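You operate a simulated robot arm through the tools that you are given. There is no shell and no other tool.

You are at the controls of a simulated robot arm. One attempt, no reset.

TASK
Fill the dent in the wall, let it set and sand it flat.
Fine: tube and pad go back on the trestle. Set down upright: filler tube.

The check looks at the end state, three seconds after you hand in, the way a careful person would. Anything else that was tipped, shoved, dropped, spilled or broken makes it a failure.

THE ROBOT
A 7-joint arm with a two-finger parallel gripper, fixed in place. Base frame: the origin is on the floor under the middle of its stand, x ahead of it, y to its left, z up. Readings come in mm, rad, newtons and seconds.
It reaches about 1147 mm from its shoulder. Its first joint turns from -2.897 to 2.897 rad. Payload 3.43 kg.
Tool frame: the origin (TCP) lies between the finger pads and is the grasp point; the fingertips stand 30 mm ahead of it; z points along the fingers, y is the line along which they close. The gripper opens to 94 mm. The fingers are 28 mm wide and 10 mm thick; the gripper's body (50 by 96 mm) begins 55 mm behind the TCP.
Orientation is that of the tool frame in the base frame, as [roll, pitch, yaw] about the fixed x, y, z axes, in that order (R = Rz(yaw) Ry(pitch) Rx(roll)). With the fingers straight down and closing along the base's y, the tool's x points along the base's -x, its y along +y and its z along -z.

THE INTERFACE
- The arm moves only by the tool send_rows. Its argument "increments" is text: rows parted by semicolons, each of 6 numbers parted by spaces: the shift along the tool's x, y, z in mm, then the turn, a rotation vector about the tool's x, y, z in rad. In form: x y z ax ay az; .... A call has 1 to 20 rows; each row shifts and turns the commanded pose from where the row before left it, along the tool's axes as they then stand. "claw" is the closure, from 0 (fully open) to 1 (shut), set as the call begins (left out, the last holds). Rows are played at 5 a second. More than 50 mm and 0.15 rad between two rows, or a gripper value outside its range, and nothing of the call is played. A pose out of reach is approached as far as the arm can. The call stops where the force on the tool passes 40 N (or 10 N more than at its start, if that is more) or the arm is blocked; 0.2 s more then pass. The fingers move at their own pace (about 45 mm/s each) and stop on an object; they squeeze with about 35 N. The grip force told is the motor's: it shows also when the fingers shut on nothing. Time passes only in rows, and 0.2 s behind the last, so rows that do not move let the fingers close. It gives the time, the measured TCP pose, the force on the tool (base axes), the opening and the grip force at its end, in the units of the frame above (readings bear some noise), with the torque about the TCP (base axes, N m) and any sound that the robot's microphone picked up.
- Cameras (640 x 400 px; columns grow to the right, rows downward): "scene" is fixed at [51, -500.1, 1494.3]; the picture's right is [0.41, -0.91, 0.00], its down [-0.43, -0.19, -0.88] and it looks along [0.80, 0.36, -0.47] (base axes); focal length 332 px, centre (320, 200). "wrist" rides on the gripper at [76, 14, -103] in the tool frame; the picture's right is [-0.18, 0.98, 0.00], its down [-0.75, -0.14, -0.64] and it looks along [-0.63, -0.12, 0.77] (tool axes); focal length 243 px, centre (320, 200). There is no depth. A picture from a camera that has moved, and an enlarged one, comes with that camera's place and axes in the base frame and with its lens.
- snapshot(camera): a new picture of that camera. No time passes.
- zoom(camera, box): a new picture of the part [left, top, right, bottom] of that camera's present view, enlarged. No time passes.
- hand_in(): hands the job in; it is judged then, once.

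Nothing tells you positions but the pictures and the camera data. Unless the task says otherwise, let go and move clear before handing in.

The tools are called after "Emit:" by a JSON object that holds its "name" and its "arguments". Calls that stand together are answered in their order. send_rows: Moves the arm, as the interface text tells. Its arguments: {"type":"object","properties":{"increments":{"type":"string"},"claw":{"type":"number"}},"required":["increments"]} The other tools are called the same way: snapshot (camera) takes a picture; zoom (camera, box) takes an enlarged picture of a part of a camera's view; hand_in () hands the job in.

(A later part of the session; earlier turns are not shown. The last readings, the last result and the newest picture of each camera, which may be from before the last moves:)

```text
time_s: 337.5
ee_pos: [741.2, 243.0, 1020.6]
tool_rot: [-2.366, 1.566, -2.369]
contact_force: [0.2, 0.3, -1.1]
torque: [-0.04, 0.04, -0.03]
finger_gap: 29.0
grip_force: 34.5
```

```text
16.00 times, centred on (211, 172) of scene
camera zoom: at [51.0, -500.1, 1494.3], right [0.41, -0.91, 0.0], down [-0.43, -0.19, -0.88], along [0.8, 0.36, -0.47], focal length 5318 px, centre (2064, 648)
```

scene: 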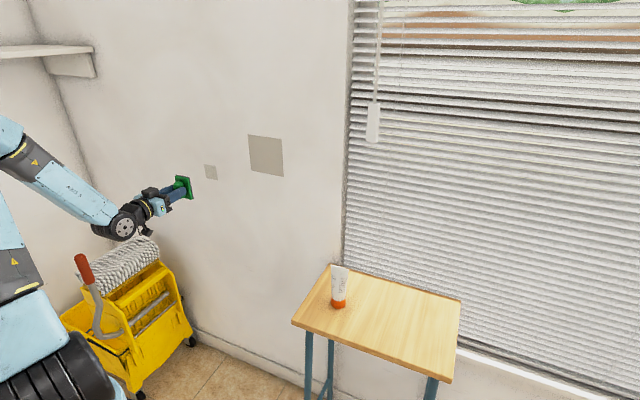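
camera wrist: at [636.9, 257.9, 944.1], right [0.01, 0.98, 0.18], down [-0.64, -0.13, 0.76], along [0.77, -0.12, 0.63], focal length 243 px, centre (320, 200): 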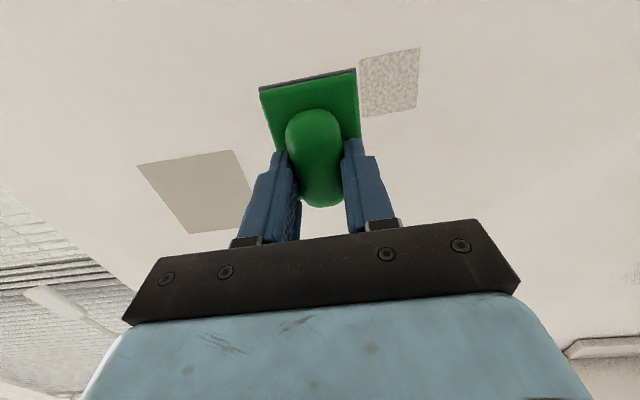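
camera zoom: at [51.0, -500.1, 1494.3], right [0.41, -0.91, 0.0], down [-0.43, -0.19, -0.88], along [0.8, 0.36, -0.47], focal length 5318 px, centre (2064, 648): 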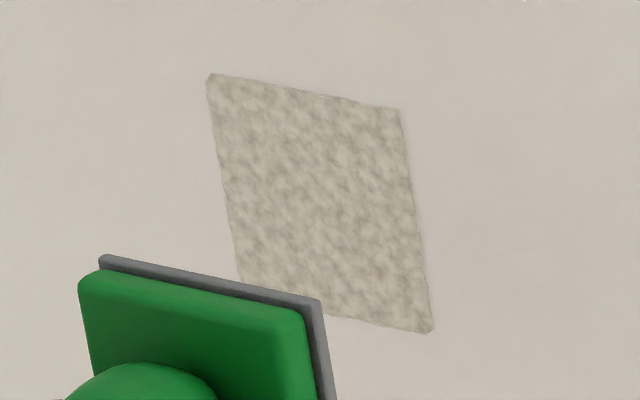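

There's been no clear change in 42 s. The longest undisturbed spell so far was 90 s, so I'll extend this one well beyond that before judging.

Emit:
{"name": "send_rows", "arguments": {"increments": "0 0 0 0 0 0; 0 0 0 0 0 0; 0 0 0 0 0 0; 0 0 0 0 0 0; 0 0 0 0 0 0; 0 0 0 0 0 0; 0 0 0 0 0 0; 0 0 0 0 0 0; 0 0 0 0 0 0; 0 0 0 0 0 0; 0 0 0 0 0 0; 0 0 0 0 0 0; 0 0 0 0 0 0; 0 0 0 0 0 0; 0 0 0 0 0 0; 0 0 0 0 0 0; 0 0 0 0 0 0; 0 0 0 0 0 0; 0 0 0 0 0 0; 0 0 0 0 0 0"}}

Emit:
{"name": "send_rows", "arguments": {"increments": "0 0 0 0 0 0; 0 0 0 0 0 0; 0 0 0 0 0 0; 0 0 0 0 0 0; 0 0 0 0 0 0; 0 0 0 0 0 0; 0 0 0 0 0 0; 0 0 0 0 0 0; 0 0 0 0 0 0; 0 0 0 0 0 0; 0 0 0 0 0 0; 0 0 0 0 0 0; 0 0 0 0 0 0; 0 0 0 0 0 0; 0 0 0 0 0 0; 0 0 0 0 0 0; 0 0 0 0 0 0; 0 0 0 0 0 0; 0 0 0 0 0 0; 0 0 0 0 0 0"}}

Emit:
{"name": "send_rows", "arguments": {"increments": "0 0 0 0 0 0; 0 0 0 0 0 0; 0 0 0 0 0 0; 0 0 0 0 0 0; 0 0 0 0 0 0; 0 0 0 0 0 0; 0 0 0 0 0 0; 0 0 0 0 0 0; 0 0 0 0 0 0; 0 0 0 0 0 0; 0 0 0 0 0 0; 0 0 0 0 0 0; 0 0 0 0 0 0; 0 0 0 0 0 0; 0 0 0 0 0 0; 0 0 0 0 0 0; 0 0 0 0 0 0; 0 0 0 0 0 0; 0 0 0 0 0 0; 0 0 0 0 0 0"}}

Emit:
{"name": "send_rows", "arguments": {"increments": "0 0 0 0 0 0; 0 0 0 0 0 0; 0 0 0 0 0 0; 0 0 0 0 0 0; 0 0 0 0 0 0; 0 0 0 0 0 0; 0 0 0 0 0 0; 0 0 0 0 0 0; 0 0 0 0 0 0; 0 0 0 0 0 0; 0 0 0 0 0 0; 0 0 0 0 0 0; 0 0 0 0 0 0; 0 0 0 0 0 0; 0 0 0 0 0 0; 0 0 0 0 0 0; 0 0 0 0 0 0; 0 0 0 0 0 0; 0 0 0 0 0 0; 0 0 0 0 0 0"}}

Emit:
{"name": "send_rows", "arguments": {"increments": "0 0 0 0 0 0; 0 0 0 0 0 0; 0 0 0 0 0 0; 0 0 0 0 0 0; 0 0 0 0 0 0; 0 0 0 0 0 0; 0 0 0 0 0 0; 0 0 0 0 0 0; 0 0 0 0 0 0; 0 0 0 0 0 0; 0 0 0 0 0 0; 0 0 0 0 0 0; 0 0 0 0 0 0; 0 0 0 0 0 0; 0 0 0 0 0 0; 0 0 0 0 0 0; 0 0 0 0 0 0; 0 0 0 0 0 0; 0 0 0 0 0 0; 0 0 0 0 0 0"}}

Emit:
{"name": "send_rows", "arguments": {"increments": "0 0 0 0 0 0; 0 0 0 0 0 0; 0 0 0 0 0 0; 0 0 0 0 0 0; 0 0 0 0 0 0; 0 0 0 0 0 0; 0 0 0 0 0 0; 0 0 0 0 0 0; 0 0 0 0 0 0; 0 0 0 0 0 0; 0 0 0 0 0 0; 0 0 0 0 0 0; 0 0 0 0 0 0; 0 0 0 0 0 0; 0 0 0 0 0 0; 0 0 0 0 0 0; 0 0 0 0 0 0; 0 0 0 0 0 0; 0 0 0 0 0 0; 0 0 0 0 0 0"}}

Emit:
{"name": "send_rows", "arguments": {"increments": "0 0 0 0 0 0; 0 0 0 0 0 0; 0 0 0 0 0 0; 0 0 0 0 0 0; 0 0 0 0 0 0; 0 0 0 0 0 0; 0 0 0 0 0 0; 0 0 0 0 0 0; 0 0 0 0 0 0; 0 0 0 0 0 0; 0 0 0 0 0 0; 0 0 0 0 0 0; 0 0 0 0 0 0; 0 0 0 0 0 0; 0 0 0 0 0 0; 0 0 0 0 0 0; 0 0 0 0 0 0; 0 0 0 0 0 0; 0 0 0 0 0 0; 0 0 0 0 0 0"}}

Emit:
{"name": "send_rows", "arguments": {"increments": "0 0 0 0 0 0; 0 0 0 0 0 0; 0 0 0 0 0 0; 0 0 0 0 0 0; 0 0 0 0 0 0; 0 0 0 0 0 0; 0 0 0 0 0 0; 0 0 0 0 0 0; 0 0 0 0 0 0; 0 0 0 0 0 0; 0 0 0 0 0 0; 0 0 0 0 0 0; 0 0 0 0 0 0; 0 0 0 0 0 0; 0 0 0 0 0 0; 0 0 0 0 0 0; 0 0 0 0 0 0; 0 0 0 0 0 0; 0 0 0 0 0 0; 0 0 0 0 0 0"}}

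Emit:
{"name": "send_rows", "arguments": {"increments": "0 0 0 0 0 0; 0 0 0 0 0 0; 0 0 0 0 0 0; 0 0 0 0 0 0; 0 0 0 0 0 0; 0 0 0 0 0 0; 0 0 0 0 0 0; 0 0 0 0 0 0; 0 0 0 0 0 0; 0 0 0 0 0 0; 0 0 0 0 0 0; 0 0 0 0 0 0; 0 0 0 0 0 0; 0 0 0 0 0 0; 0 0 0 0 0 0; 0 0 0 0 0 0; 0 0 0 0 0 0; 0 0 0 0 0 0; 0 0 0 0 0 0; 0 0 0 0 0 0"}}

Emit:
{"name": "send_rows", "arguments": {"increments": "0 0 0 0 0 0; 0 0 0 0 0 0; 0 0 0 0 0 0; 0 0 0 0 0 0; 0 0 0 0 0 0; 0 0 0 0 0 0; 0 0 0 0 0 0; 0 0 0 0 0 0; 0 0 0 0 0 0; 0 0 0 0 0 0; 0 0 0 0 0 0; 0 0 0 0 0 0; 0 0 0 0 0 0; 0 0 0 0 0 0; 0 0 0 0 0 0; 0 0 0 0 0 0; 0 0 0 0 0 0; 0 0 0 0 0 0; 0 0 0 0 0 0; 0 0 0 0 0 0"}}

Emit:
{"name": "send_rows", "arguments": {"increments": "0 0 0 0 0 0; 0 0 0 0 0 0; 0 0 0 0 0 0; 0 0 0 0 0 0; 0 0 0 0 0 0; 0 0 0 0 0 0; 0 0 0 0 0 0; 0 0 0 0 0 0; 0 0 0 0 0 0; 0 0 0 0 0 0; 0 0 0 0 0 0; 0 0 0 0 0 0; 0 0 0 0 0 0; 0 0 0 0 0 0; 0 0 0 0 0 0; 0 0 0 0 0 0; 0 0 0 0 0 0; 0 0 0 0 0 0; 0 0 0 0 0 0; 0 0 0 0 0 0"}}

Emit:
{"name": "send_rows", "arguments": {"increments": "0 0 0 0 0 0; 0 0 0 0 0 0; 0 0 0 0 0 0; 0 0 0 0 0 0; 0 0 0 0 0 0; 0 0 0 0 0 0; 0 0 0 0 0 0; 0 0 0 0 0 0; 0 0 0 0 0 0; 0 0 0 0 0 0; 0 0 0 0 0 0; 0 0 0 0 0 0; 0 0 0 0 0 0; 0 0 0 0 0 0; 0 0 0 0 0 0; 0 0 0 0 0 0; 0 0 0 0 0 0; 0 0 0 0 0 0; 0 0 0 0 0 0; 0 0 0 0 0 0"}}

Emit:
{"name": "send_rows", "arguments": {"increments": "0 0 0 0 0 0; 0 0 0 0 0 0; 0 0 0 0 0 0; 0 0 0 0 0 0; 0 0 0 0 0 0; 0 0 0 0 0 0; 0 0 0 0 0 0; 0 0 0 0 0 0; 0 0 0 0 0 0; 0 0 0 0 0 0; 0 0 0 0 0 0; 0 0 0 0 0 0; 0 0 0 0 0 0; 0 0 0 0 0 0; 0 0 0 0 0 0; 0 0 0 0 0 0; 0 0 0 0 0 0; 0 0 0 0 0 0; 0 0 0 0 0 0; 0 0 0 0 0 0"}}

Emit:
{"name": "send_rows", "arguments": {"increments": "0 0 0 0 0 0; 0 0 0 0 0 0; 0 0 0 0 0 0; 0 0 0 0 0 0; 0 0 0 0 0 0; 0 0 0 0 0 0; 0 0 0 0 0 0; 0 0 0 0 0 0; 0 0 0 0 0 0; 0 0 0 0 0 0; 0 0 0 0 0 0; 0 0 0 0 0 0; 0 0 0 0 0 0; 0 0 0 0 0 0; 0 0 0 0 0 0; 0 0 0 0 0 0; 0 0 0 0 0 0; 0 0 0 0 0 0; 0 0 0 0 0 0; 0 0 0 0 0 0"}}

Emit:
{"name": "send_rows", "arguments": {"increments": "0 0 0 0 0 0; 0 0 0 0 0 0; 0 0 0 0 0 0; 0 0 0 0 0 0; 0 0 0 0 0 0; 0 0 0 0 0 0; 0 0 0 0 0 0; 0 0 0 0 0 0; 0 0 0 0 0 0; 0 0 0 0 0 0; 0 0 0 0 0 0; 0 0 0 0 0 0; 0 0 0 0 0 0; 0 0 0 0 0 0; 0 0 0 0 0 0; 0 0 0 0 0 0; 0 0 0 0 0 0; 0 0 0 0 0 0; 0 0 0 0 0 0; 0 0 0 0 0 0"}}

Emit:
{"name": "zoom", "arguments": {"camera": "wrist", "box": [330, 30, 430, 110]}}

Emit:
{"name": "zoom", "arguments": {"camera": "scene", "box": [200, 160, 222, 184]}}

```text
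time_s: 341.7
ee_pos: [742.5, 243.7, 1022.0]
tool_rot: [-2.365, 1.566, -2.371]
contact_force: [0.1, 0.3, 0.2]
torque: [0.04, 0.01, 0.02]
finger_gap: 28.9
grip_force: 34.6
```

```text
time_s: 345.9
ee_pos: [742.3, 243.2, 1022.4]
tool_rot: [-2.366, 1.566, -2.374]
contact_force: [0.3, -0.7, -1.4]
torque: [-0.01, 0.07, 0.0]
finger_gap: 29.2
grip_force: 34.4
```

```text
time_s: 350.1
ee_pos: [741.9, 242.9, 1020.6]
tool_rot: [-2.367, 1.568, -2.372]
contact_force: [0.3, 0.5, -0.3]
torque: [0.02, 0.0, 0.0]
finger_gap: 28.7
grip_force: 34.5
```

```text
time_s: 354.3
ee_pos: [741.1, 243.1, 1020.4]
tool_rot: [-2.368, 1.566, -2.371]
contact_force: [-0.3, -0.6, -0.7]
torque: [0.0, 0.05, 0.0]
finger_gap: 29.1
grip_force: 34.9
```

```text
time_s: 358.5
ee_pos: [741.0, 243.1, 1021.2]
tool_rot: [-2.368, 1.566, -2.371]
contact_force: [-0.8, -0.7, 0.4]
torque: [-0.03, 0.01, -0.01]
finger_gap: 29.0
grip_force: 34.1
```

```text
time_s: 362.7
ee_pos: [742.0, 242.4, 1021.5]
tool_rot: [-2.367, 1.566, -2.372]
contact_force: [0.0, 0.0, -1.3]
torque: [0.0, 0.06, -0.02]
finger_gap: 28.9
grip_force: 35.1
```

```text
time_s: 366.9
ee_pos: [742.2, 243.8, 1020.7]
tool_rot: [-2.368, 1.565, -2.373]
contact_force: [0.2, 0.3, -0.3]
torque: [-0.01, 0.02, -0.03]
finger_gap: 28.6
grip_force: 34.8
```

```text
time_s: 371.1
ee_pos: [742.2, 243.6, 1020.1]
tool_rot: [-2.368, 1.565, -2.372]
contact_force: [0.1, 0.0, -0.3]
torque: [-0.02, 0.02, 0.06]
finger_gap: 28.6
grip_force: 34.6
```

```text
time_s: 375.3
ee_pos: [741.5, 242.5, 1020.8]
tool_rot: [-2.367, 1.565, -2.375]
contact_force: [-0.9, -0.2, -2.2]
torque: [0.01, 0.02, 0.01]
finger_gap: 28.7
grip_force: 35.8
```

```text
time_s: 379.5
ee_pos: [741.2, 243.8, 1020.3]
tool_rot: [-2.364, 1.566, -2.371]
contact_force: [-0.5, -0.1, -0.3]
torque: [0.01, -0.03, -0.01]
finger_gap: 29.0
grip_force: 34.8
```

```text
time_s: 383.7
ee_pos: [740.7, 243.8, 1021.4]
tool_rot: [-2.366, 1.565, -2.372]
contact_force: [0.2, 0.8, -1.4]
torque: [-0.02, 0.03, -0.02]
finger_gap: 28.9
grip_force: 35.0
```

```text
time_s: 387.9
ee_pos: [741.2, 242.3, 1021.0]
tool_rot: [-2.368, 1.566, -2.374]
contact_force: [0.3, 0.2, -1.1]
torque: [0.0, 0.05, 0.01]
finger_gap: 28.8
grip_force: 35.0
```

```text
time_s: 392.1
ee_pos: [742.9, 243.1, 1021.6]
tool_rot: [-2.365, 1.565, -2.375]
contact_force: [1.0, -0.2, -0.4]
torque: [-0.01, 0.02, 0.0]
finger_gap: 29.1
grip_force: 34.9
```

```text
time_s: 396.3
ee_pos: [741.2, 244.5, 1020.3]
tool_rot: [-2.367, 1.567, -2.373]
contact_force: [0.5, 0.1, -0.7]
torque: [0.0, 0.02, -0.01]
finger_gap: 28.8
grip_force: 34.9
```

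```text
time_s: 400.5
ee_pos: [741.2, 244.0, 1020.8]
tool_rot: [-2.365, 1.564, -2.374]
contact_force: [-0.3, 0.1, 0.7]
torque: [-0.03, 0.05, 0.01]
finger_gap: 29.1
grip_force: 35.6
```

```text
5.00 times, centred on (380, 70) of wrist
camera zoom: at [638.5, 258.0, 944.7], right [0.01, 0.98, 0.18], down [-0.64, -0.13, 0.76], along [0.77, -0.12, 0.63], focal length 1213 px, centre (20, 850)
```

zoom: 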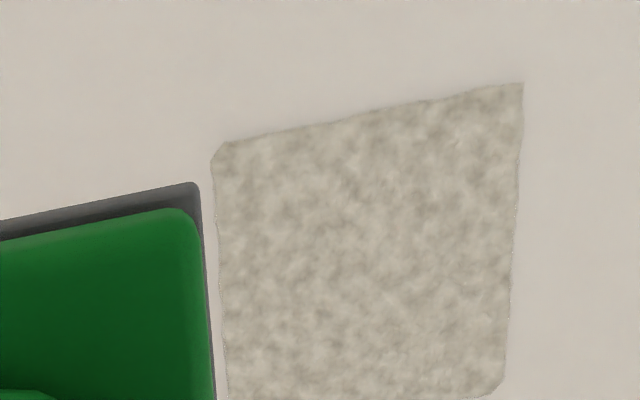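

```text
16.00 times, centred on (211, 172) of scene
camera zoom: at [51.0, -500.1, 1494.3], right [0.41, -0.91, 0.0], down [-0.43, -0.19, -0.88], along [0.8, 0.36, -0.47], focal length 5318 px, centre (2064, 648)
```

zoom: 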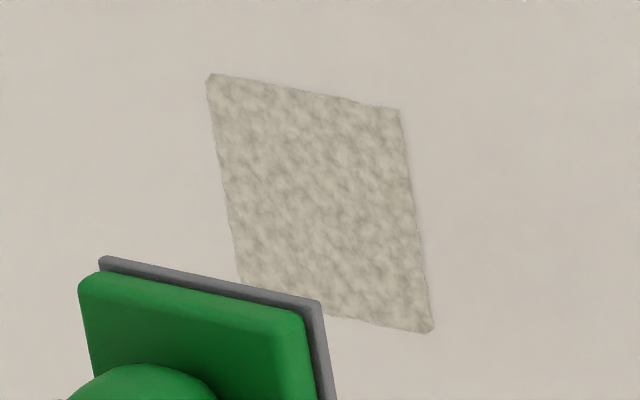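

More than 100 s untouched and nothing changed, so setting shows no sign from here. With the filler surely hard, I'll give it one carefully controlled sanding and look again.

Emit:
{"name": "send_rows", "arguments": {"increments": "0 22 33 0 0 0; 0 22 33 0 0 0; 0 21 33 0 0 0; 0 0 1 0 0 0; 0 0 0.5 0 0 0; 0 0 0 0 0 0"}}

```text
time_s: 401.9
ee_pos: [841.5, 309.6, 1020.3]
tool_rot: [-2.386, 1.566, -2.392]
contact_force: [0.1, -0.1, -0.9]
torque: [-0.01, 0.01, 0.0]
finger_gap: 29.1
grip_force: 34.9
```

Emit:
{"name": "send_rows", "arguments": {"increments": "0 0 1 0 0 0; 0 0 0.5 0 0 0; 0 0 0.5 0 0 0; 0 0 0.5 0 0 0; 0 0 0.5 0 0 0; 0 0 0 0 0 0"}}

```text
time_s: 403.3
ee_pos: [844.8, 309.6, 1018.4]
tool_rot: [-2.403, 1.566, -2.411]
contact_force: [-20.0, -7.3, -2.8]
torque: [-0.09, 0.33, 0.08]
finger_gap: 29.0
grip_force: 35.2
```

Emit:
{"name": "send_rows", "arguments": {"increments": "5 0 -0.2 0 0 0; 3.5 3.5 0 0 0 0; 0 5 0 0 0 0; -3.5 3.5 0 0 0 0; -5 0 0 0 0 0; -3.5 -3.5 0 0 0 0; 0 -5 0 0 0 0; 3.5 -3.5 0 0 0 0"}}

Emit:
{"name": "send_rows", "arguments": {"increments": "5 0 0 0 0 0; 3.5 3.5 0 0 0 0; 0 5 0 0 0 0; -3.5 3.5 0 0 0 0; -5 0 0 0 0 0; -3.5 -3.5 0 0 0 0; 0 -5 0 0 0 0; 3.5 -3.5 0 0 0 0"}}

Emit:
{"name": "send_rows", "arguments": {"increments": "0 -6 0 0 0 0; 0 -6 0 0 0 0; 0 -6 0 0 0 0; 0 -6 0 0 0 0; 0 6 0 0 0 0; 0 6 0 0 0 0; 0 6 0 0 0 0; 0 6 0 0 0 0"}}

Emit:
{"name": "send_rows", "arguments": {"increments": "0 6 0 0 0 0; 0 6 0 0 0 0; 0 6 0 0 0 0; 0 6 0 0 0 0; 0 -6 0 0 0 0; 0 -6 0 0 0 0; 0 -6 0 0 0 0; 0 -6 0 0 0 0"}}

```text
time_s: 405.1
ee_pos: [842.9, 309.7, 1021.1]
tool_rot: [-2.166, 1.566, -2.173]
contact_force: [-13.2, 3.4, 2.6]
torque: [0.16, 0.12, 0.41]
finger_gap: 29.1
grip_force: 35.0
```

```text
time_s: 406.9
ee_pos: [845.0, 309.0, 1021.5]
tool_rot: [-2.102, 1.566, -2.106]
contact_force: [-13.1, 3.6, 3.4]
torque: [0.13, 0.08, 0.41]
finger_gap: 29.1
grip_force: 34.7
```

```text
time_s: 408.7
ee_pos: [844.3, 310.2, 1020.1]
tool_rot: [-2.289, 1.566, -2.295]
contact_force: [-20.9, -6.2, -0.1]
torque: [-0.02, 0.09, 0.04]
finger_gap: 29.3
grip_force: 34.9
```

```text
time_s: 410.5
ee_pos: [845.6, 311.0, 1021.3]
tool_rot: [-2.226, 1.565, -2.23]
contact_force: [-20.6, 6.5, -0.1]
torque: [-0.02, -0.06, 0.48]
finger_gap: 29.2
grip_force: 35.0
```

Emit:
{"name": "send_rows", "arguments": {"increments": "0 0 -4 0 0 0; 0 -22 -33 0 0 0; 0 -22 -33 0 0 0; 0 -22 -33 0 0 0; 0 0 0 0 0 0"}}

Emit:
{"name": "zoom", "arguments": {"camera": "wrist", "box": [330, 30, 430, 110]}}

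Emit:
{"name": "zoom", "arguments": {"camera": "scene", "box": [200, 160, 222, 184]}}

```text
time_s: 411.7
ee_pos: [742.9, 243.0, 1022.6]
tool_rot: [-2.351, 1.567, -2.359]
contact_force: [1.0, 0.1, 0.2]
torque: [0.03, 0.02, -0.01]
finger_gap: 28.9
grip_force: 35.2
```

```text
5.00 times, centred on (380, 70) of wrist
camera zoom: at [638.9, 257.9, 947.0], right [0.01, 0.98, 0.18], down [-0.64, -0.13, 0.76], along [0.77, -0.12, 0.63], focal length 1213 px, centre (20, 850)
```

zoom: 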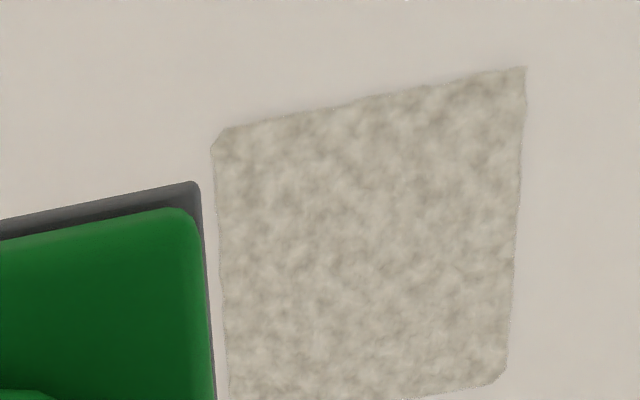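

```text
16.00 times, centred on (211, 172) of scene
camera zoom: at [51.0, -500.1, 1494.3], right [0.41, -0.91, 0.0], down [-0.43, -0.19, -0.88], along [0.8, 0.36, -0.47], focal length 5318 px, centre (2064, 648)
```

zoom: 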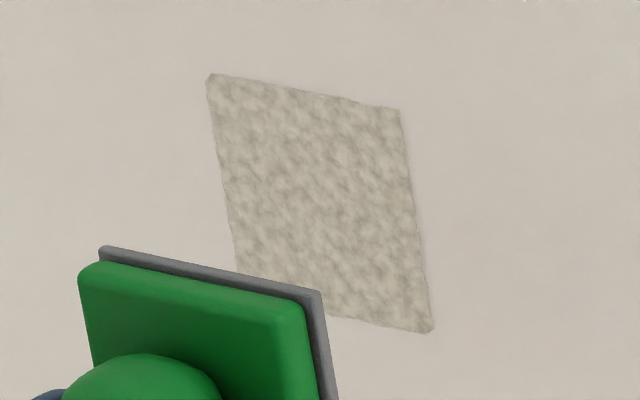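

Nothing changes with time or sanding, which points to the dent being only partly filled: I held the nozzle in contact for less than a second. I'll set the pad back on the trestle and go back with the tube for a longer squeeze.

Emit:
{"name": "send_rows", "arguments": {"increments": "0 -40 -2 0 0.1426 0; 0 -40 0 0 0.1426 0; 0 -40 0 0 0.1426 0; 0 -40 0 0 0.1426 0; 0 -40 0 0 0.1426 0; 0 -40 0 0 0.1426 0; 0 -40 0 0 0.1426 0; 0 -40 0 0 0.1426 0; 0 -40 0 0 0.1426 0; 0 -40 0 0 0.1426 0; 0 -40 0 0 0.1426 0; 0 0 0 0 0 0"}}

Emit:
{"name": "snapshot", "arguments": {"camera": "wrist"}}

Emit:
{"name": "snapshot", "arguments": {"camera": "scene"}}

```text
time_s: 414.3
ee_pos: [738.7, -194.0, 1020.0]
tool_rot: [-3.138, -0.002, 3.137]
contact_force: [0.4, 1.1, 0.0]
torque: [0.01, -0.01, -0.05]
finger_gap: 29.0
grip_force: 34.8
```

```text
taken
camera wrist: at [662.8, -179.6, 1122.7], right [0.19, 0.98, 0.0], down [0.76, -0.14, 0.64], along [0.63, -0.12, -0.77], focal length 243 px, centre (320, 200)
```

wrist: 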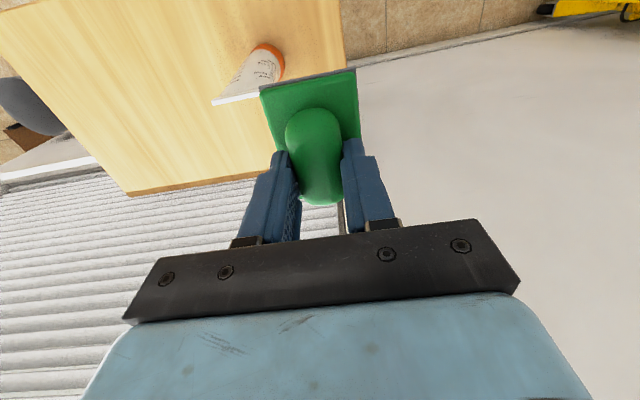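

```text
taken
```

scene: 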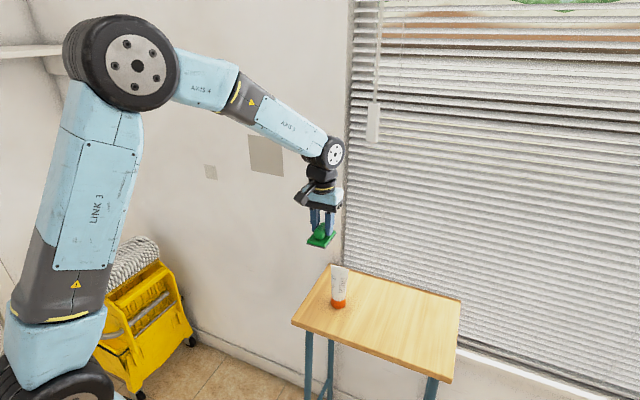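

Emit:
{"name": "zoom", "arguments": {"camera": "scene", "box": [185, 150, 235, 190]}}

Emit:
{"name": "zoom", "arguments": {"camera": "scene", "box": [290, 175, 360, 260]}}

```text
10.00 times, centred on (210, 170) of scene
camera zoom: at [51.0, -500.1, 1494.3], right [0.41, -0.91, 0.0], down [-0.43, -0.19, -0.88], along [0.8, 0.36, -0.47], focal length 3324 px, centre (1420, 500)
```

zoom: 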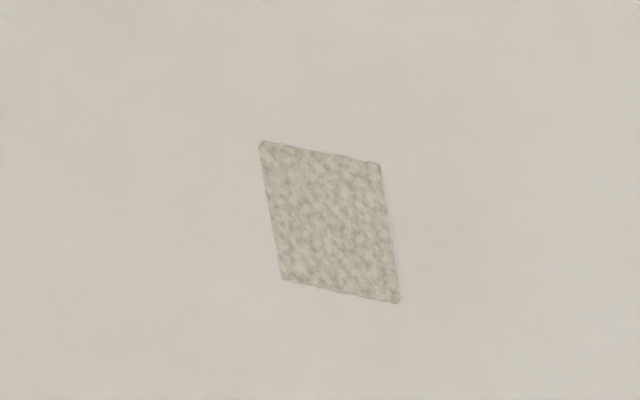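

```text
4.71 times, centred on (325, 218) of scene
camera zoom: at [51.0, -500.1, 1494.3], right [0.41, -0.91, 0.0], down [-0.43, -0.19, -0.88], along [0.8, 0.36, -0.47], focal length 1564 px, centre (296, 118)
```

zoom: 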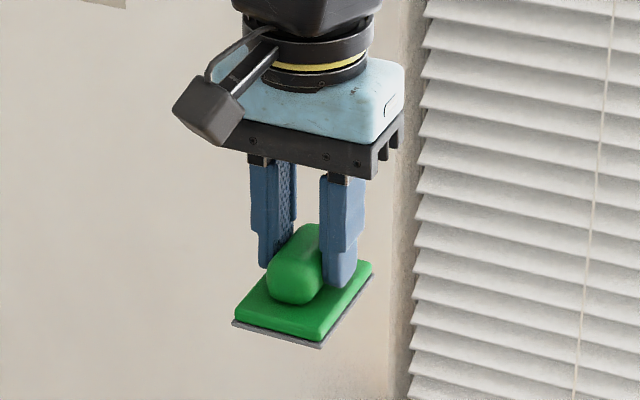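

The pad is held level and the patch looks just as it did right after filling. I'll take the pad to its old spot and set it down softly.

Emit:
{"name": "send_rows", "arguments": {"increments": "4 -43.2 0 0 0 0; 4 -43.2 0 0 0 0; 4 -43.2 0 0 0 0; 4 -43.2 0 0 0 0; 4 -43.2 0 0 0 0; 4 -43.2 0 0 0 0; 0 0 40 0 0 0; 0 0 40 0 0 0; 0 0 40 0 0 0; 0 0 40 0 0 0; 0 0 20 0 0 0; 0 0 0 0 0 0"}}

Emit:
{"name": "snapshot", "arguments": {"camera": "wrist"}}

Emit:
{"name": "zoom", "arguments": {"camera": "scene", "box": [370, 265, 440, 345]}}

```text
time_s: 416.9
ee_pos: [710.8, -457.2, 842.2]
tool_rot: [-3.14, -0.003, 3.133]
contact_force: [0.3, 0.3, -0.3]
torque: [0.01, 0.0, -0.02]
finger_gap: 28.8
grip_force: 34.8
```

```text
taken
camera wrist: at [634.5, -441.6, 945.2], right [0.19, 0.98, 0.0], down [0.75, -0.14, 0.64], along [0.63, -0.13, -0.77], focal length 243 px, centre (320, 200)
```

wrist: 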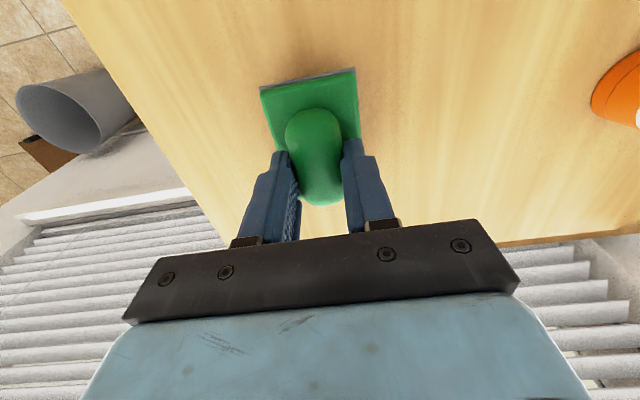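

```text
5.00 times, centred on (405, 305) of scene
camera zoom: at [51.0, -500.1, 1494.3], right [0.41, -0.91, 0.0], down [-0.43, -0.19, -0.88], along [0.8, 0.36, -0.47], focal length 1662 px, centre (-105, -325)
```

zoom: 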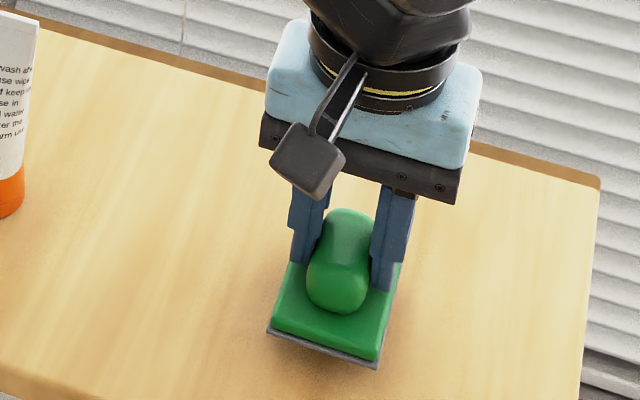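

Emit:
{"name": "send_rows", "arguments": {"increments": "-2 3 8 0 0 0; 0 0 4 0 0 0; 0 0 2 0 0 0; 0 0 1 0 0 0; 0 0 0 0 0 0"}}

```text
time_s: 418.1
ee_pos: [713.4, -453.6, 827.3]
tool_rot: [-3.138, -0.002, 3.136]
contact_force: [-0.3, -0.1, -0.7]
torque: [-0.02, -0.03, 0.06]
finger_gap: 28.9
grip_force: 35.3
```

Emit:
{"name": "send_rows", "arguments": {"increments": "0 0 1 0 0 0; 0 0 0.7 0 0 0; 0 0 0.7 0 0 0; 0 0 0 0 0 0"}}

```text
time_s: 419.1
ee_pos: [713.8, -454.3, 827.0]
tool_rot: [-3.136, 0.001, 3.138]
contact_force: [-2.1, 1.8, 15.0]
torque: [0.31, 0.49, -0.02]
finger_gap: 28.9
grip_force: 34.8
```

Emit:
{"name": "send_rows", "arguments": {"increments": "0 0 -0.5 0 0 0; 0 0 0 0 0 0"}}

Emit:
{"name": "send_rows", "arguments": {"increments": "0 0 0 0 0 0; 0 0 0 0 0 0; 0 0 0 0 0 0; 0 0 0 0 0 0; 0 0 0 0 0 0; 0 0 0 0 0 0", "claw": 0}}

Emit:
{"name": "zoom", "arguments": {"camera": "scene", "box": [370, 265, 440, 345]}}

Emit:
{"name": "snapshot", "arguments": {"camera": "wrist"}}

```text
time_s: 419.7
ee_pos: [714.5, -453.9, 826.7]
tool_rot: [-3.138, -0.001, 3.135]
contact_force: [-1.1, 1.2, 12.9]
torque: [0.14, 0.18, 0.02]
finger_gap: 28.9
grip_force: 34.8
```

```text
time_s: 421.1
ee_pos: [713.5, -453.8, 825.4]
tool_rot: [-3.137, -0.001, 3.135]
contact_force: [-0.9, -0.6, 0.0]
torque: [0.03, 0.01, -0.03]
finger_gap: 94.3
grip_force: 0.1
```

```text
5.00 times, centred on (405, 305) of scene
camera zoom: at [51.0, -500.1, 1494.3], right [0.41, -0.91, 0.0], down [-0.43, -0.19, -0.88], along [0.8, 0.36, -0.47], focal length 1662 px, centre (-105, -325)
```

zoom: 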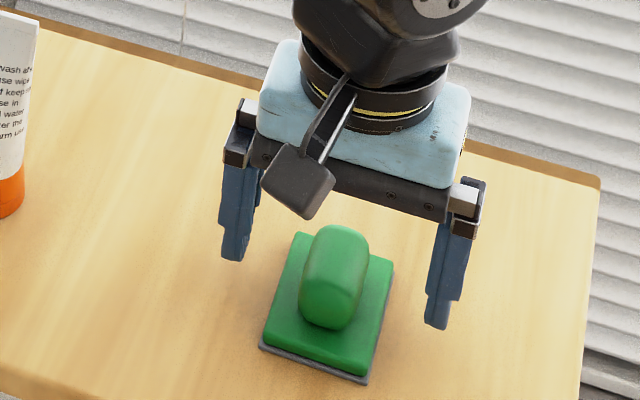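

```text
taken
camera wrist: at [637.7, -438.6, 928.6], right [0.19, 0.98, 0.0], down [0.75, -0.14, 0.64], along [0.63, -0.12, -0.77], focal length 243 px, centre (320, 200)
```

wrist: 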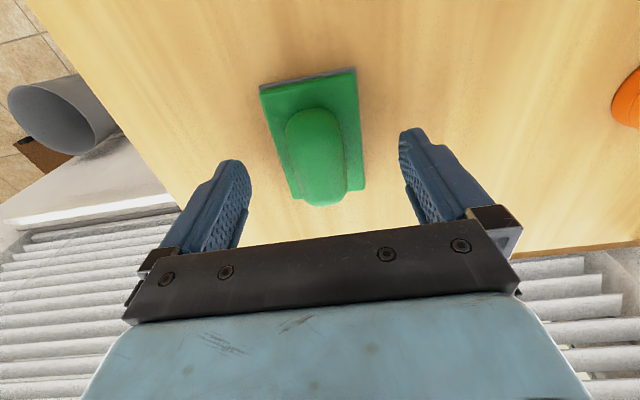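

The pad is back on the trestle, flat and square. Next I'll rise and go over to the tube.

Emit:
{"name": "send_rows", "arguments": {"increments": "0 0 -10 0 0 0; 0 0 -40 0 0 0; 0 0 -45 0 0 0; 0 0 -45 0 0 0; 0 0 -40 0 0 0; -0.6 39.5 0 0 0 0; -0.6 39.5 0 0 0 0; -0.6 39.5 0 0 0 0; -0.6 39.5 0 0 0 0; -0.6 39.5 0 0 0 0; 0 0 40 0 0 0; 0 0 0 0 0 0"}}

Emit:
{"name": "snapshot", "arguments": {"camera": "wrist"}}

Emit:
{"name": "zoom", "arguments": {"camera": "scene", "box": [300, 190, 460, 350]}}

```text
time_s: 423.7
ee_pos: [717.0, -257.8, 962.6]
tool_rot: [-3.138, -0.002, 3.135]
contact_force: [-0.4, 0.0, -0.3]
torque: [-0.01, 0.0, -0.04]
finger_gap: 94.0
grip_force: 0.0
```

```text
taken
camera wrist: at [641.5, -242.0, 1065.4], right [0.19, 0.98, 0.0], down [0.75, -0.14, 0.64], along [0.63, -0.13, -0.77], focal length 243 px, centre (320, 200)
```

wrist: 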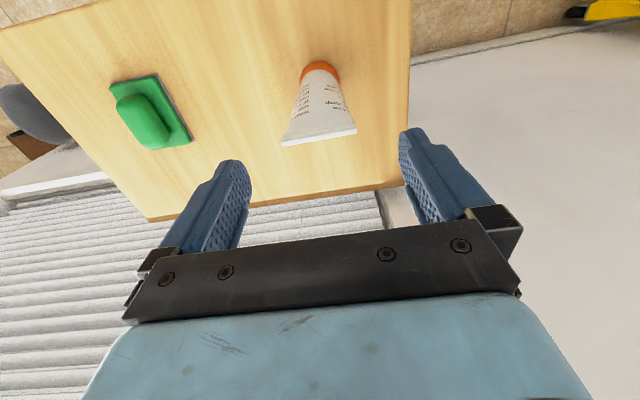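

```text
2.50 times, centred on (380, 270) of scene
camera zoom: at [51.0, -500.1, 1494.3], right [0.41, -0.91, 0.0], down [-0.43, -0.19, -0.88], along [0.8, 0.36, -0.47], focal length 831 px, centre (170, 25)
```

zoom: 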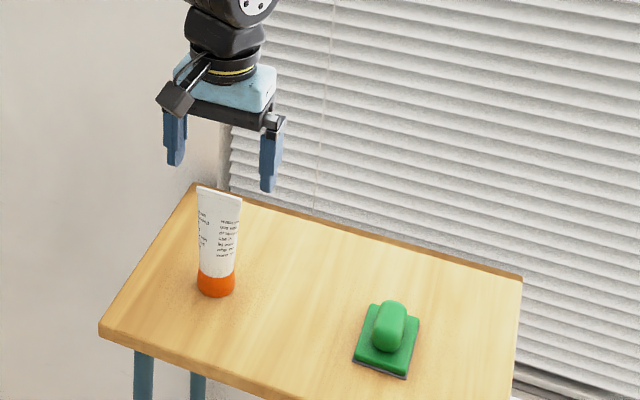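

Emit:
{"name": "send_rows", "arguments": {"increments": "1 -2 25 0 0 0; 0 0 25 0 0 0; 0 0 25 0 0 0; 0 0 13 0 0 0; 0 0 10 0 0 0; 0 0 0 0 0 0"}}

Emit:
{"name": "snapshot", "arguments": {"camera": "wrist"}}

```text
time_s: 425.1
ee_pos: [714.9, -259.3, 867.0]
tool_rot: [-3.137, -0.003, 3.135]
contact_force: [-0.2, -0.7, -0.7]
torque: [-0.01, 0.01, -0.01]
finger_gap: 93.8
grip_force: 0.0
```

```text
taken
camera wrist: at [639.3, -243.8, 968.9], right [0.19, 0.98, 0.0], down [0.75, -0.14, 0.64], along [0.63, -0.12, -0.77], focal length 243 px, centre (320, 200)
```

wrist: 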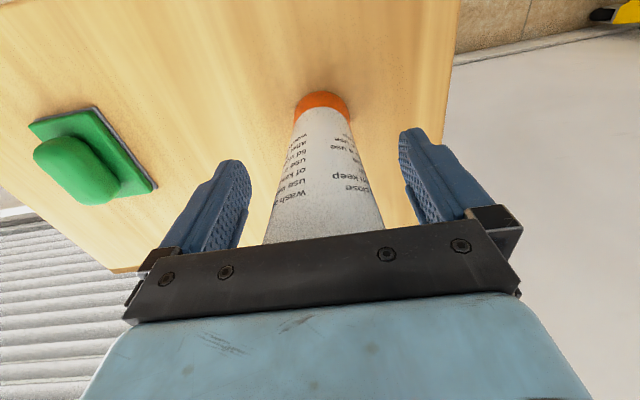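

Emit:
{"name": "send_rows", "arguments": {"increments": "0 1 1 0 0 0; 0 0 0 0 0 0; 0 0 0 0 0 0; 0 0 0 0 0 0; 0 0 0 0 0 0; 0 0 0 0 0 0", "claw": 0.5}}

Emit:
{"name": "send_rows", "arguments": {"increments": "0 0 -5 0 0 0; 0 0 -15 0 0 0; 0 0 -30 0 0 0; 0 0 0 0 0 0"}}

Emit:
{"name": "zoom", "arguments": {"camera": "scene", "box": [300, 200, 400, 320]}}

Emit:
{"name": "snapshot", "arguments": {"camera": "wrist"}}

```text
time_s: 426.5
ee_pos: [716.6, -259.3, 866.1]
tool_rot: [-3.139, -0.002, 3.136]
contact_force: [0.1, 0.9, 0.6]
torque: [-0.04, -0.05, -0.01]
finger_gap: 51.0
grip_force: 34.5
```

```text
time_s: 427.5
ee_pos: [718.4, -256.1, 917.7]
tool_rot: [-3.136, -0.002, 3.136]
contact_force: [0.1, 0.0, -1.8]
torque: [0.03, 0.01, 0.01]
finger_gap: 50.8
grip_force: 34.7
```

```text
3.33 times, centred on (350, 260) of scene
camera zoom: at [51.0, -500.1, 1494.3], right [0.41, -0.91, 0.0], down [-0.43, -0.19, -0.88], along [0.8, 0.36, -0.47], focal length 1108 px, centre (220, 0)
```

zoom: 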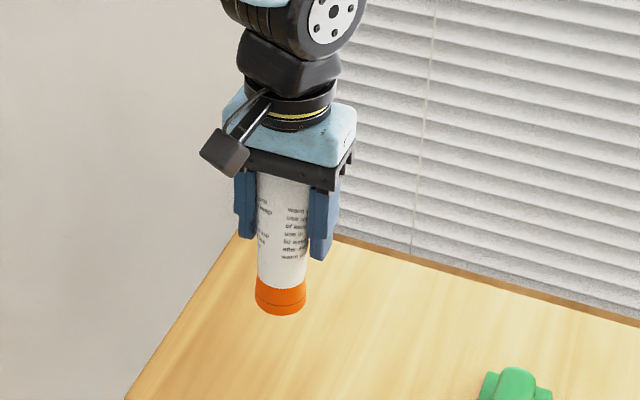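

```text
taken
camera wrist: at [641.2, -240.8, 1020.3], right [0.19, 0.98, 0.0], down [0.75, -0.14, 0.64], along [0.63, -0.12, -0.77], focal length 243 px, centre (320, 200)
```

wrist: 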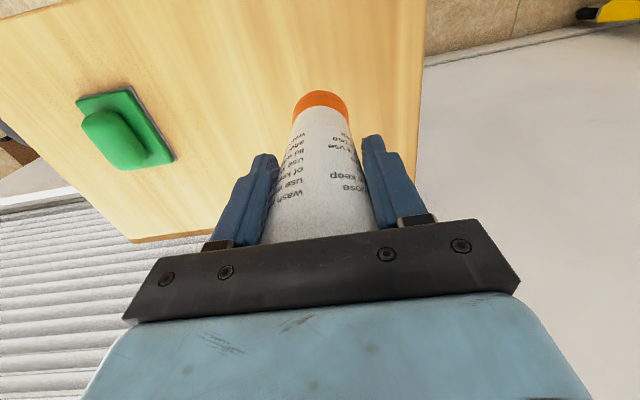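

The tube is held again. I'll carry it to the dent the same way as before.

Emit:
{"name": "send_rows", "arguments": {"increments": "0 0 -35 0 0 0; 0 0 -35 0 0 0; 0 0 -34 0 0 0; 0 43.4 0 0 0 0; 0 43.4 0 0 0 0; 0 43.4 0 0 -0.1428 0; 0 43.4 0 0 -0.1428 0; 0 43.4 0 0 -0.1428 0; 0 43.4 0 0 -0.1428 0; 0 43.4 0 0 -0.1428 0; 0 43.4 0 0 -0.1428 0; 0 43.4 0 0 -0.1428 0; 0 43.4 0 0 -0.1428 0; 0 43.4 0 0 -0.1428 0; 0 43.4 0 0 -0.1428 0; 0 43.4 0 0 -0.1428 0; 0 0 0 0 0 0"}}

Emit:
{"name": "snapshot", "arguments": {"camera": "wrist"}}

Emit:
{"name": "zoom", "arguments": {"camera": "scene", "box": [150, 140, 250, 215]}}

```text
time_s: 431.1
ee_pos: [721.8, 311.0, 1020.0]
tool_rot: [-1.724, 1.568, -1.731]
contact_force: [0.2, -0.5, -1.7]
torque: [-0.01, 0.1, 0.02]
finger_gap: 51.0
grip_force: 35.1
```

```text
taken
camera wrist: at [619.2, 324.6, 943.8], right [0.01, 0.98, 0.18], down [-0.64, -0.13, 0.75], along [0.77, -0.12, 0.63], focal length 243 px, centre (320, 200)
```

wrist: 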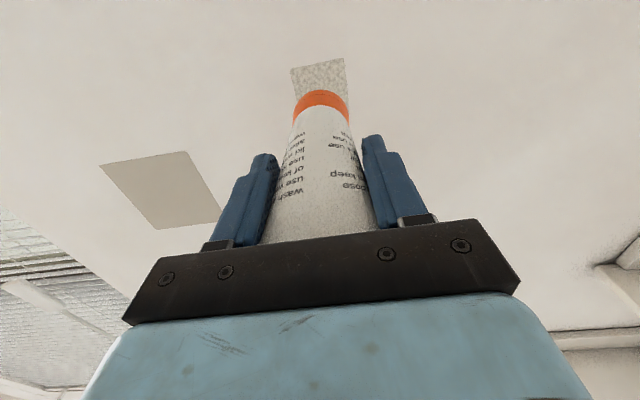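

```text
5.33 times, centred on (200, 178) of scene
camera zoom: at [51.0, -500.1, 1494.3], right [0.41, -0.91, 0.0], down [-0.43, -0.19, -0.88], along [0.8, 0.36, -0.47], focal length 1773 px, centre (960, 320)
```

zoom: 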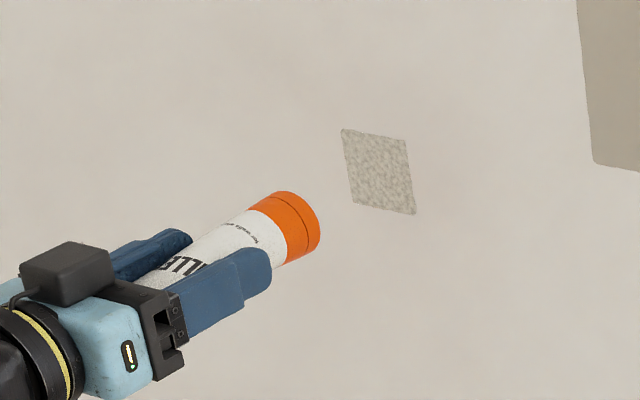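

Emit:
{"name": "send_rows", "arguments": {"increments": "-2 -3 24 0 0 0; 0 0 0 0 0 0"}}

Emit:
{"name": "zoom", "arguments": {"camera": "wrist", "box": [260, 50, 380, 125]}}

Emit:
{"name": "zoom", "arguments": {"camera": "scene", "box": [185, 150, 235, 190]}}

```text
time_s: 431.7
ee_pos: [748.0, 306.0, 1020.3]
tool_rot: [-2.074, 1.567, -2.079]
contact_force: [-0.5, -0.4, -2.9]
torque: [0.03, 0.08, 0.03]
finger_gap: 50.9
grip_force: 35.1
```

```text
5.33 times, centred on (320, 88) of wrist
camera zoom: at [644.3, 320.4, 944.7], right [0.01, 0.98, 0.18], down [-0.64, -0.13, 0.76], along [0.77, -0.12, 0.63], focal length 1294 px, centre (320, 800)
```

zoom: 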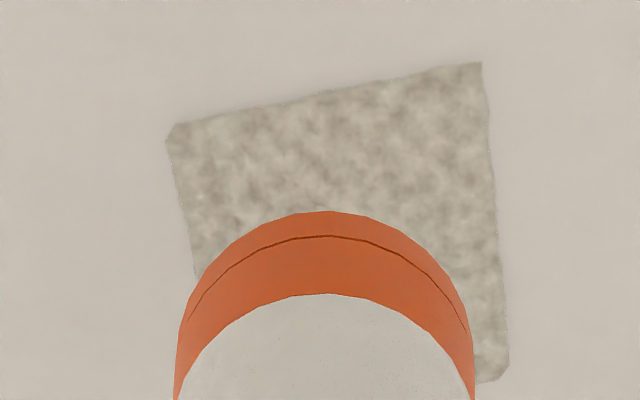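

```text
10.00 times, centred on (210, 170) of scene
camera zoom: at [51.0, -500.1, 1494.3], right [0.41, -0.91, 0.0], down [-0.43, -0.19, -0.88], along [0.8, 0.36, -0.47], focal length 3324 px, centre (1420, 500)
```

zoom: 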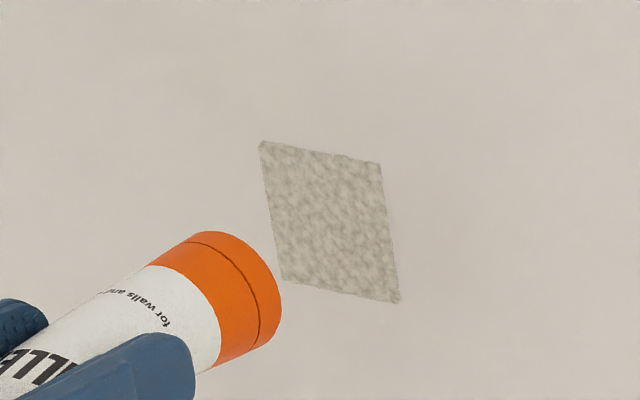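

In this like-for-like view the patch is identical to 2 s after filling, so neither time nor sanding has changed anything. I'll press the nozzle on again and hold it longer this time.

Emit:
{"name": "send_rows", "arguments": {"increments": "0 0 20 0 0 0; 0 0 20 0 0 0; 0 0 8 0 0 0; 0 0 2 0 0 0; 0 0 1 0 0 0; 0 0 1 0 0 0; 0 0 0 0 0 0", "claw": 0.75}}

Emit:
{"name": "zoom", "arguments": {"camera": "scene", "box": [185, 150, 235, 190]}}

```text
time_s: 433.3
ee_pos: [796.7, 304.4, 1020.2]
tool_rot: [-2.024, 1.566, -2.032]
contact_force: [-0.4, -0.1, -2.7]
torque: [0.01, 0.08, 0.01]
finger_gap: 51.2
grip_force: 35.4
```

```text
10.00 times, centred on (210, 170) of scene
camera zoom: at [51.0, -500.1, 1494.3], right [0.41, -0.91, 0.0], down [-0.43, -0.19, -0.88], along [0.8, 0.36, -0.47], focal length 3324 px, centre (1420, 500)
```

zoom: 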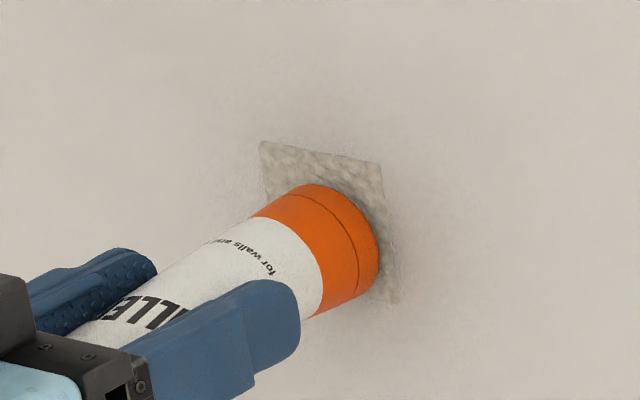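

Emit:
{"name": "send_rows", "arguments": {"increments": "-2 2 1 0 0 0; 0 0 1 0 0 0; 0 0 1 0 0 0; 0 0 1 0 0 0; 0 0 0.5 0 0 0; 0 0 0.5 0 0 0; 0 0 0 0 0 0"}}

```text
time_s: 434.9
ee_pos: [801.1, 306.7, 1020.8]
tool_rot: [-2.073, 1.565, -2.078]
contact_force: [-0.6, -0.5, -2.6]
torque: [-0.01, 0.08, -0.02]
finger_gap: 50.9
grip_force: 35.3
```

Emit:
{"name": "send_rows", "arguments": {"increments": "0 0 0.5 0 0 0; 0 0 0.5 0 0 0; 0 0 0.5 0 0 0; 0 0 0.5 0 0 0; 0 0 0 0 0 0"}}

Emit:
{"name": "zoom", "arguments": {"camera": "scene", "box": [185, 150, 235, 190]}}

```text
time_s: 436.1
ee_pos: [801.9, 307.2, 1021.9]
tool_rot: [-2.111, 1.566, -2.115]
contact_force: [-15.0, -0.4, -4.2]
torque: [0.03, 0.05, -0.19]
finger_gap: 50.9
grip_force: 35.0
```

```text
10.00 times, centred on (210, 170) of scene
camera zoom: at [51.0, -500.1, 1494.3], right [0.41, -0.91, 0.0], down [-0.43, -0.19, -0.88], along [0.8, 0.36, -0.47], focal length 3324 px, centre (1420, 500)
```

zoom: 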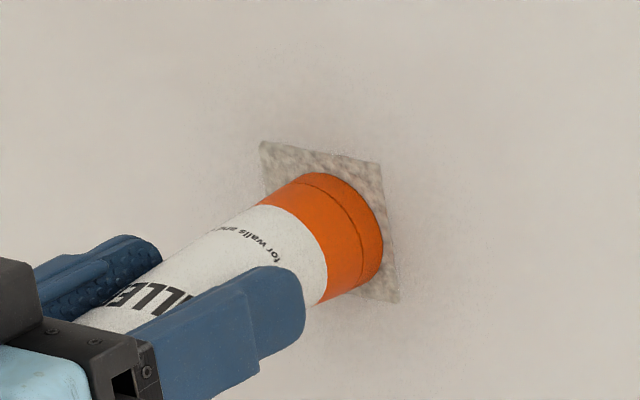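

Contact at 15 N, as before. I'll hold it there and watch the visible part of the patch.

Emit:
{"name": "send_rows", "arguments": {"increments": "0 0 0 0 0 0; 0 0 0 0 0 0; 0 0 0 0 0 0; 0 0 0 0 0 0; 0 0 0 0 0 0; 0 0 0 0 0 0; 0 0 0 0 0 0; 0 0 0 0 0 0; 0 0 0 0 0 0; 0 0 0 0 0 0"}}

Emit:
{"name": "zoom", "arguments": {"camera": "scene", "box": [185, 150, 235, 190]}}

Emit:
{"name": "zoom", "arguments": {"camera": "wrist", "box": [260, 50, 380, 125]}}

```text
time_s: 438.3
ee_pos: [803.4, 307.1, 1023.2]
tool_rot: [-1.928, 1.568, -1.934]
contact_force: [-20.5, 2.5, -5.4]
torque: [0.01, 0.09, 0.0]
finger_gap: 51.0
grip_force: 34.7
```

```text
10.00 times, centred on (210, 170) of scene
camera zoom: at [51.0, -500.1, 1494.3], right [0.41, -0.91, 0.0], down [-0.43, -0.19, -0.88], along [0.8, 0.36, -0.47], focal length 3324 px, centre (1420, 500)
```

zoom: 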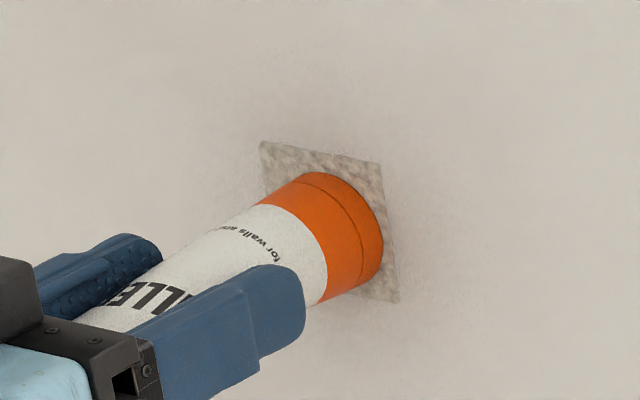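

```text
5.33 times, centred on (320, 88) of wrist
camera zoom: at [699.4, 321.8, 946.0], right [0.01, 0.98, 0.18], down [-0.64, -0.13, 0.76], along [0.77, -0.12, 0.63], focal length 1294 px, centre (320, 800)
```

zoom: 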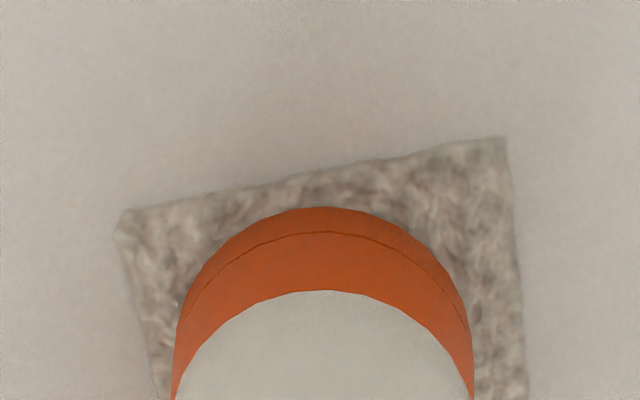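

Emit:
{"name": "send_rows", "arguments": {"increments": "0 0 0 0 0 0; 0 0 0 0 0 0; 0 0 0 0 0 0; 0 0 0 0 0 0; 0 0 0 0 0 0; 0 0 0 0 0 0; 0 0 0 0 0 0; 0 0 0 0 0 0; 0 0 0 0 0 0; 0 0 0 0 0 0"}}

Emit:
{"name": "send_rows", "arguments": {"increments": "0 0 -5 0 0 0; 0 0 -15 0 0 0; 0 0 -20 0 0 0; 0 0 -15 0 0 0; 0 0 0 0 0 0"}}

Emit:
{"name": "zoom", "arguments": {"camera": "wrist", "box": [260, 50, 380, 125]}}

Emit:
{"name": "zoom", "arguments": {"camera": "scene", "box": [185, 150, 235, 190]}}

```text
time_s: 440.5
ee_pos: [803.5, 306.2, 1022.8]
tool_rot: [-1.889, 1.568, -1.897]
contact_force: [-15.5, 1.2, -1.6]
torque: [-0.06, -0.2, 0.03]
finger_gap: 51.0
grip_force: 35.1
```

```text
time_s: 441.7
ee_pos: [747.2, 305.3, 1022.0]
tool_rot: [-2.052, 1.565, -2.06]
contact_force: [-0.2, -1.0, -1.8]
torque: [0.04, 0.09, -0.04]
finger_gap: 51.0
grip_force: 35.2
```

```text
5.33 times, centred on (320, 88) of wrist
camera zoom: at [644.5, 319.7, 944.8], right [0.01, 0.98, 0.18], down [-0.64, -0.13, 0.76], along [0.77, -0.12, 0.63], focal length 1294 px, centre (320, 800)
```

zoom: 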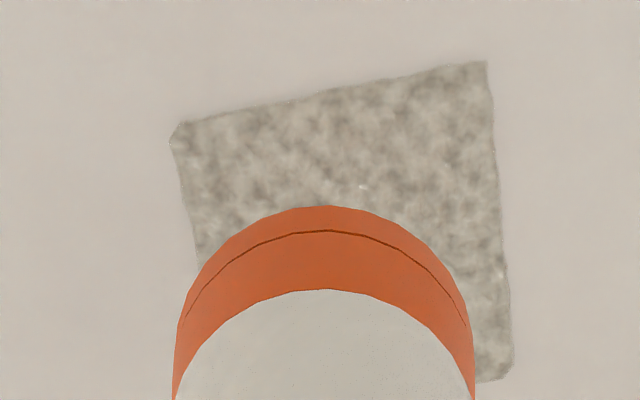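

```text
10.00 times, centred on (210, 170) of scene
camera zoom: at [51.0, -500.1, 1494.3], right [0.41, -0.91, 0.0], down [-0.43, -0.19, -0.88], along [0.8, 0.36, -0.47], focal length 3324 px, centre (1420, 500)
```

zoom: 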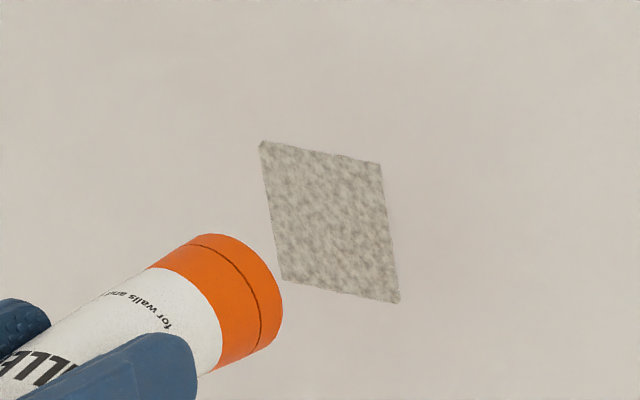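

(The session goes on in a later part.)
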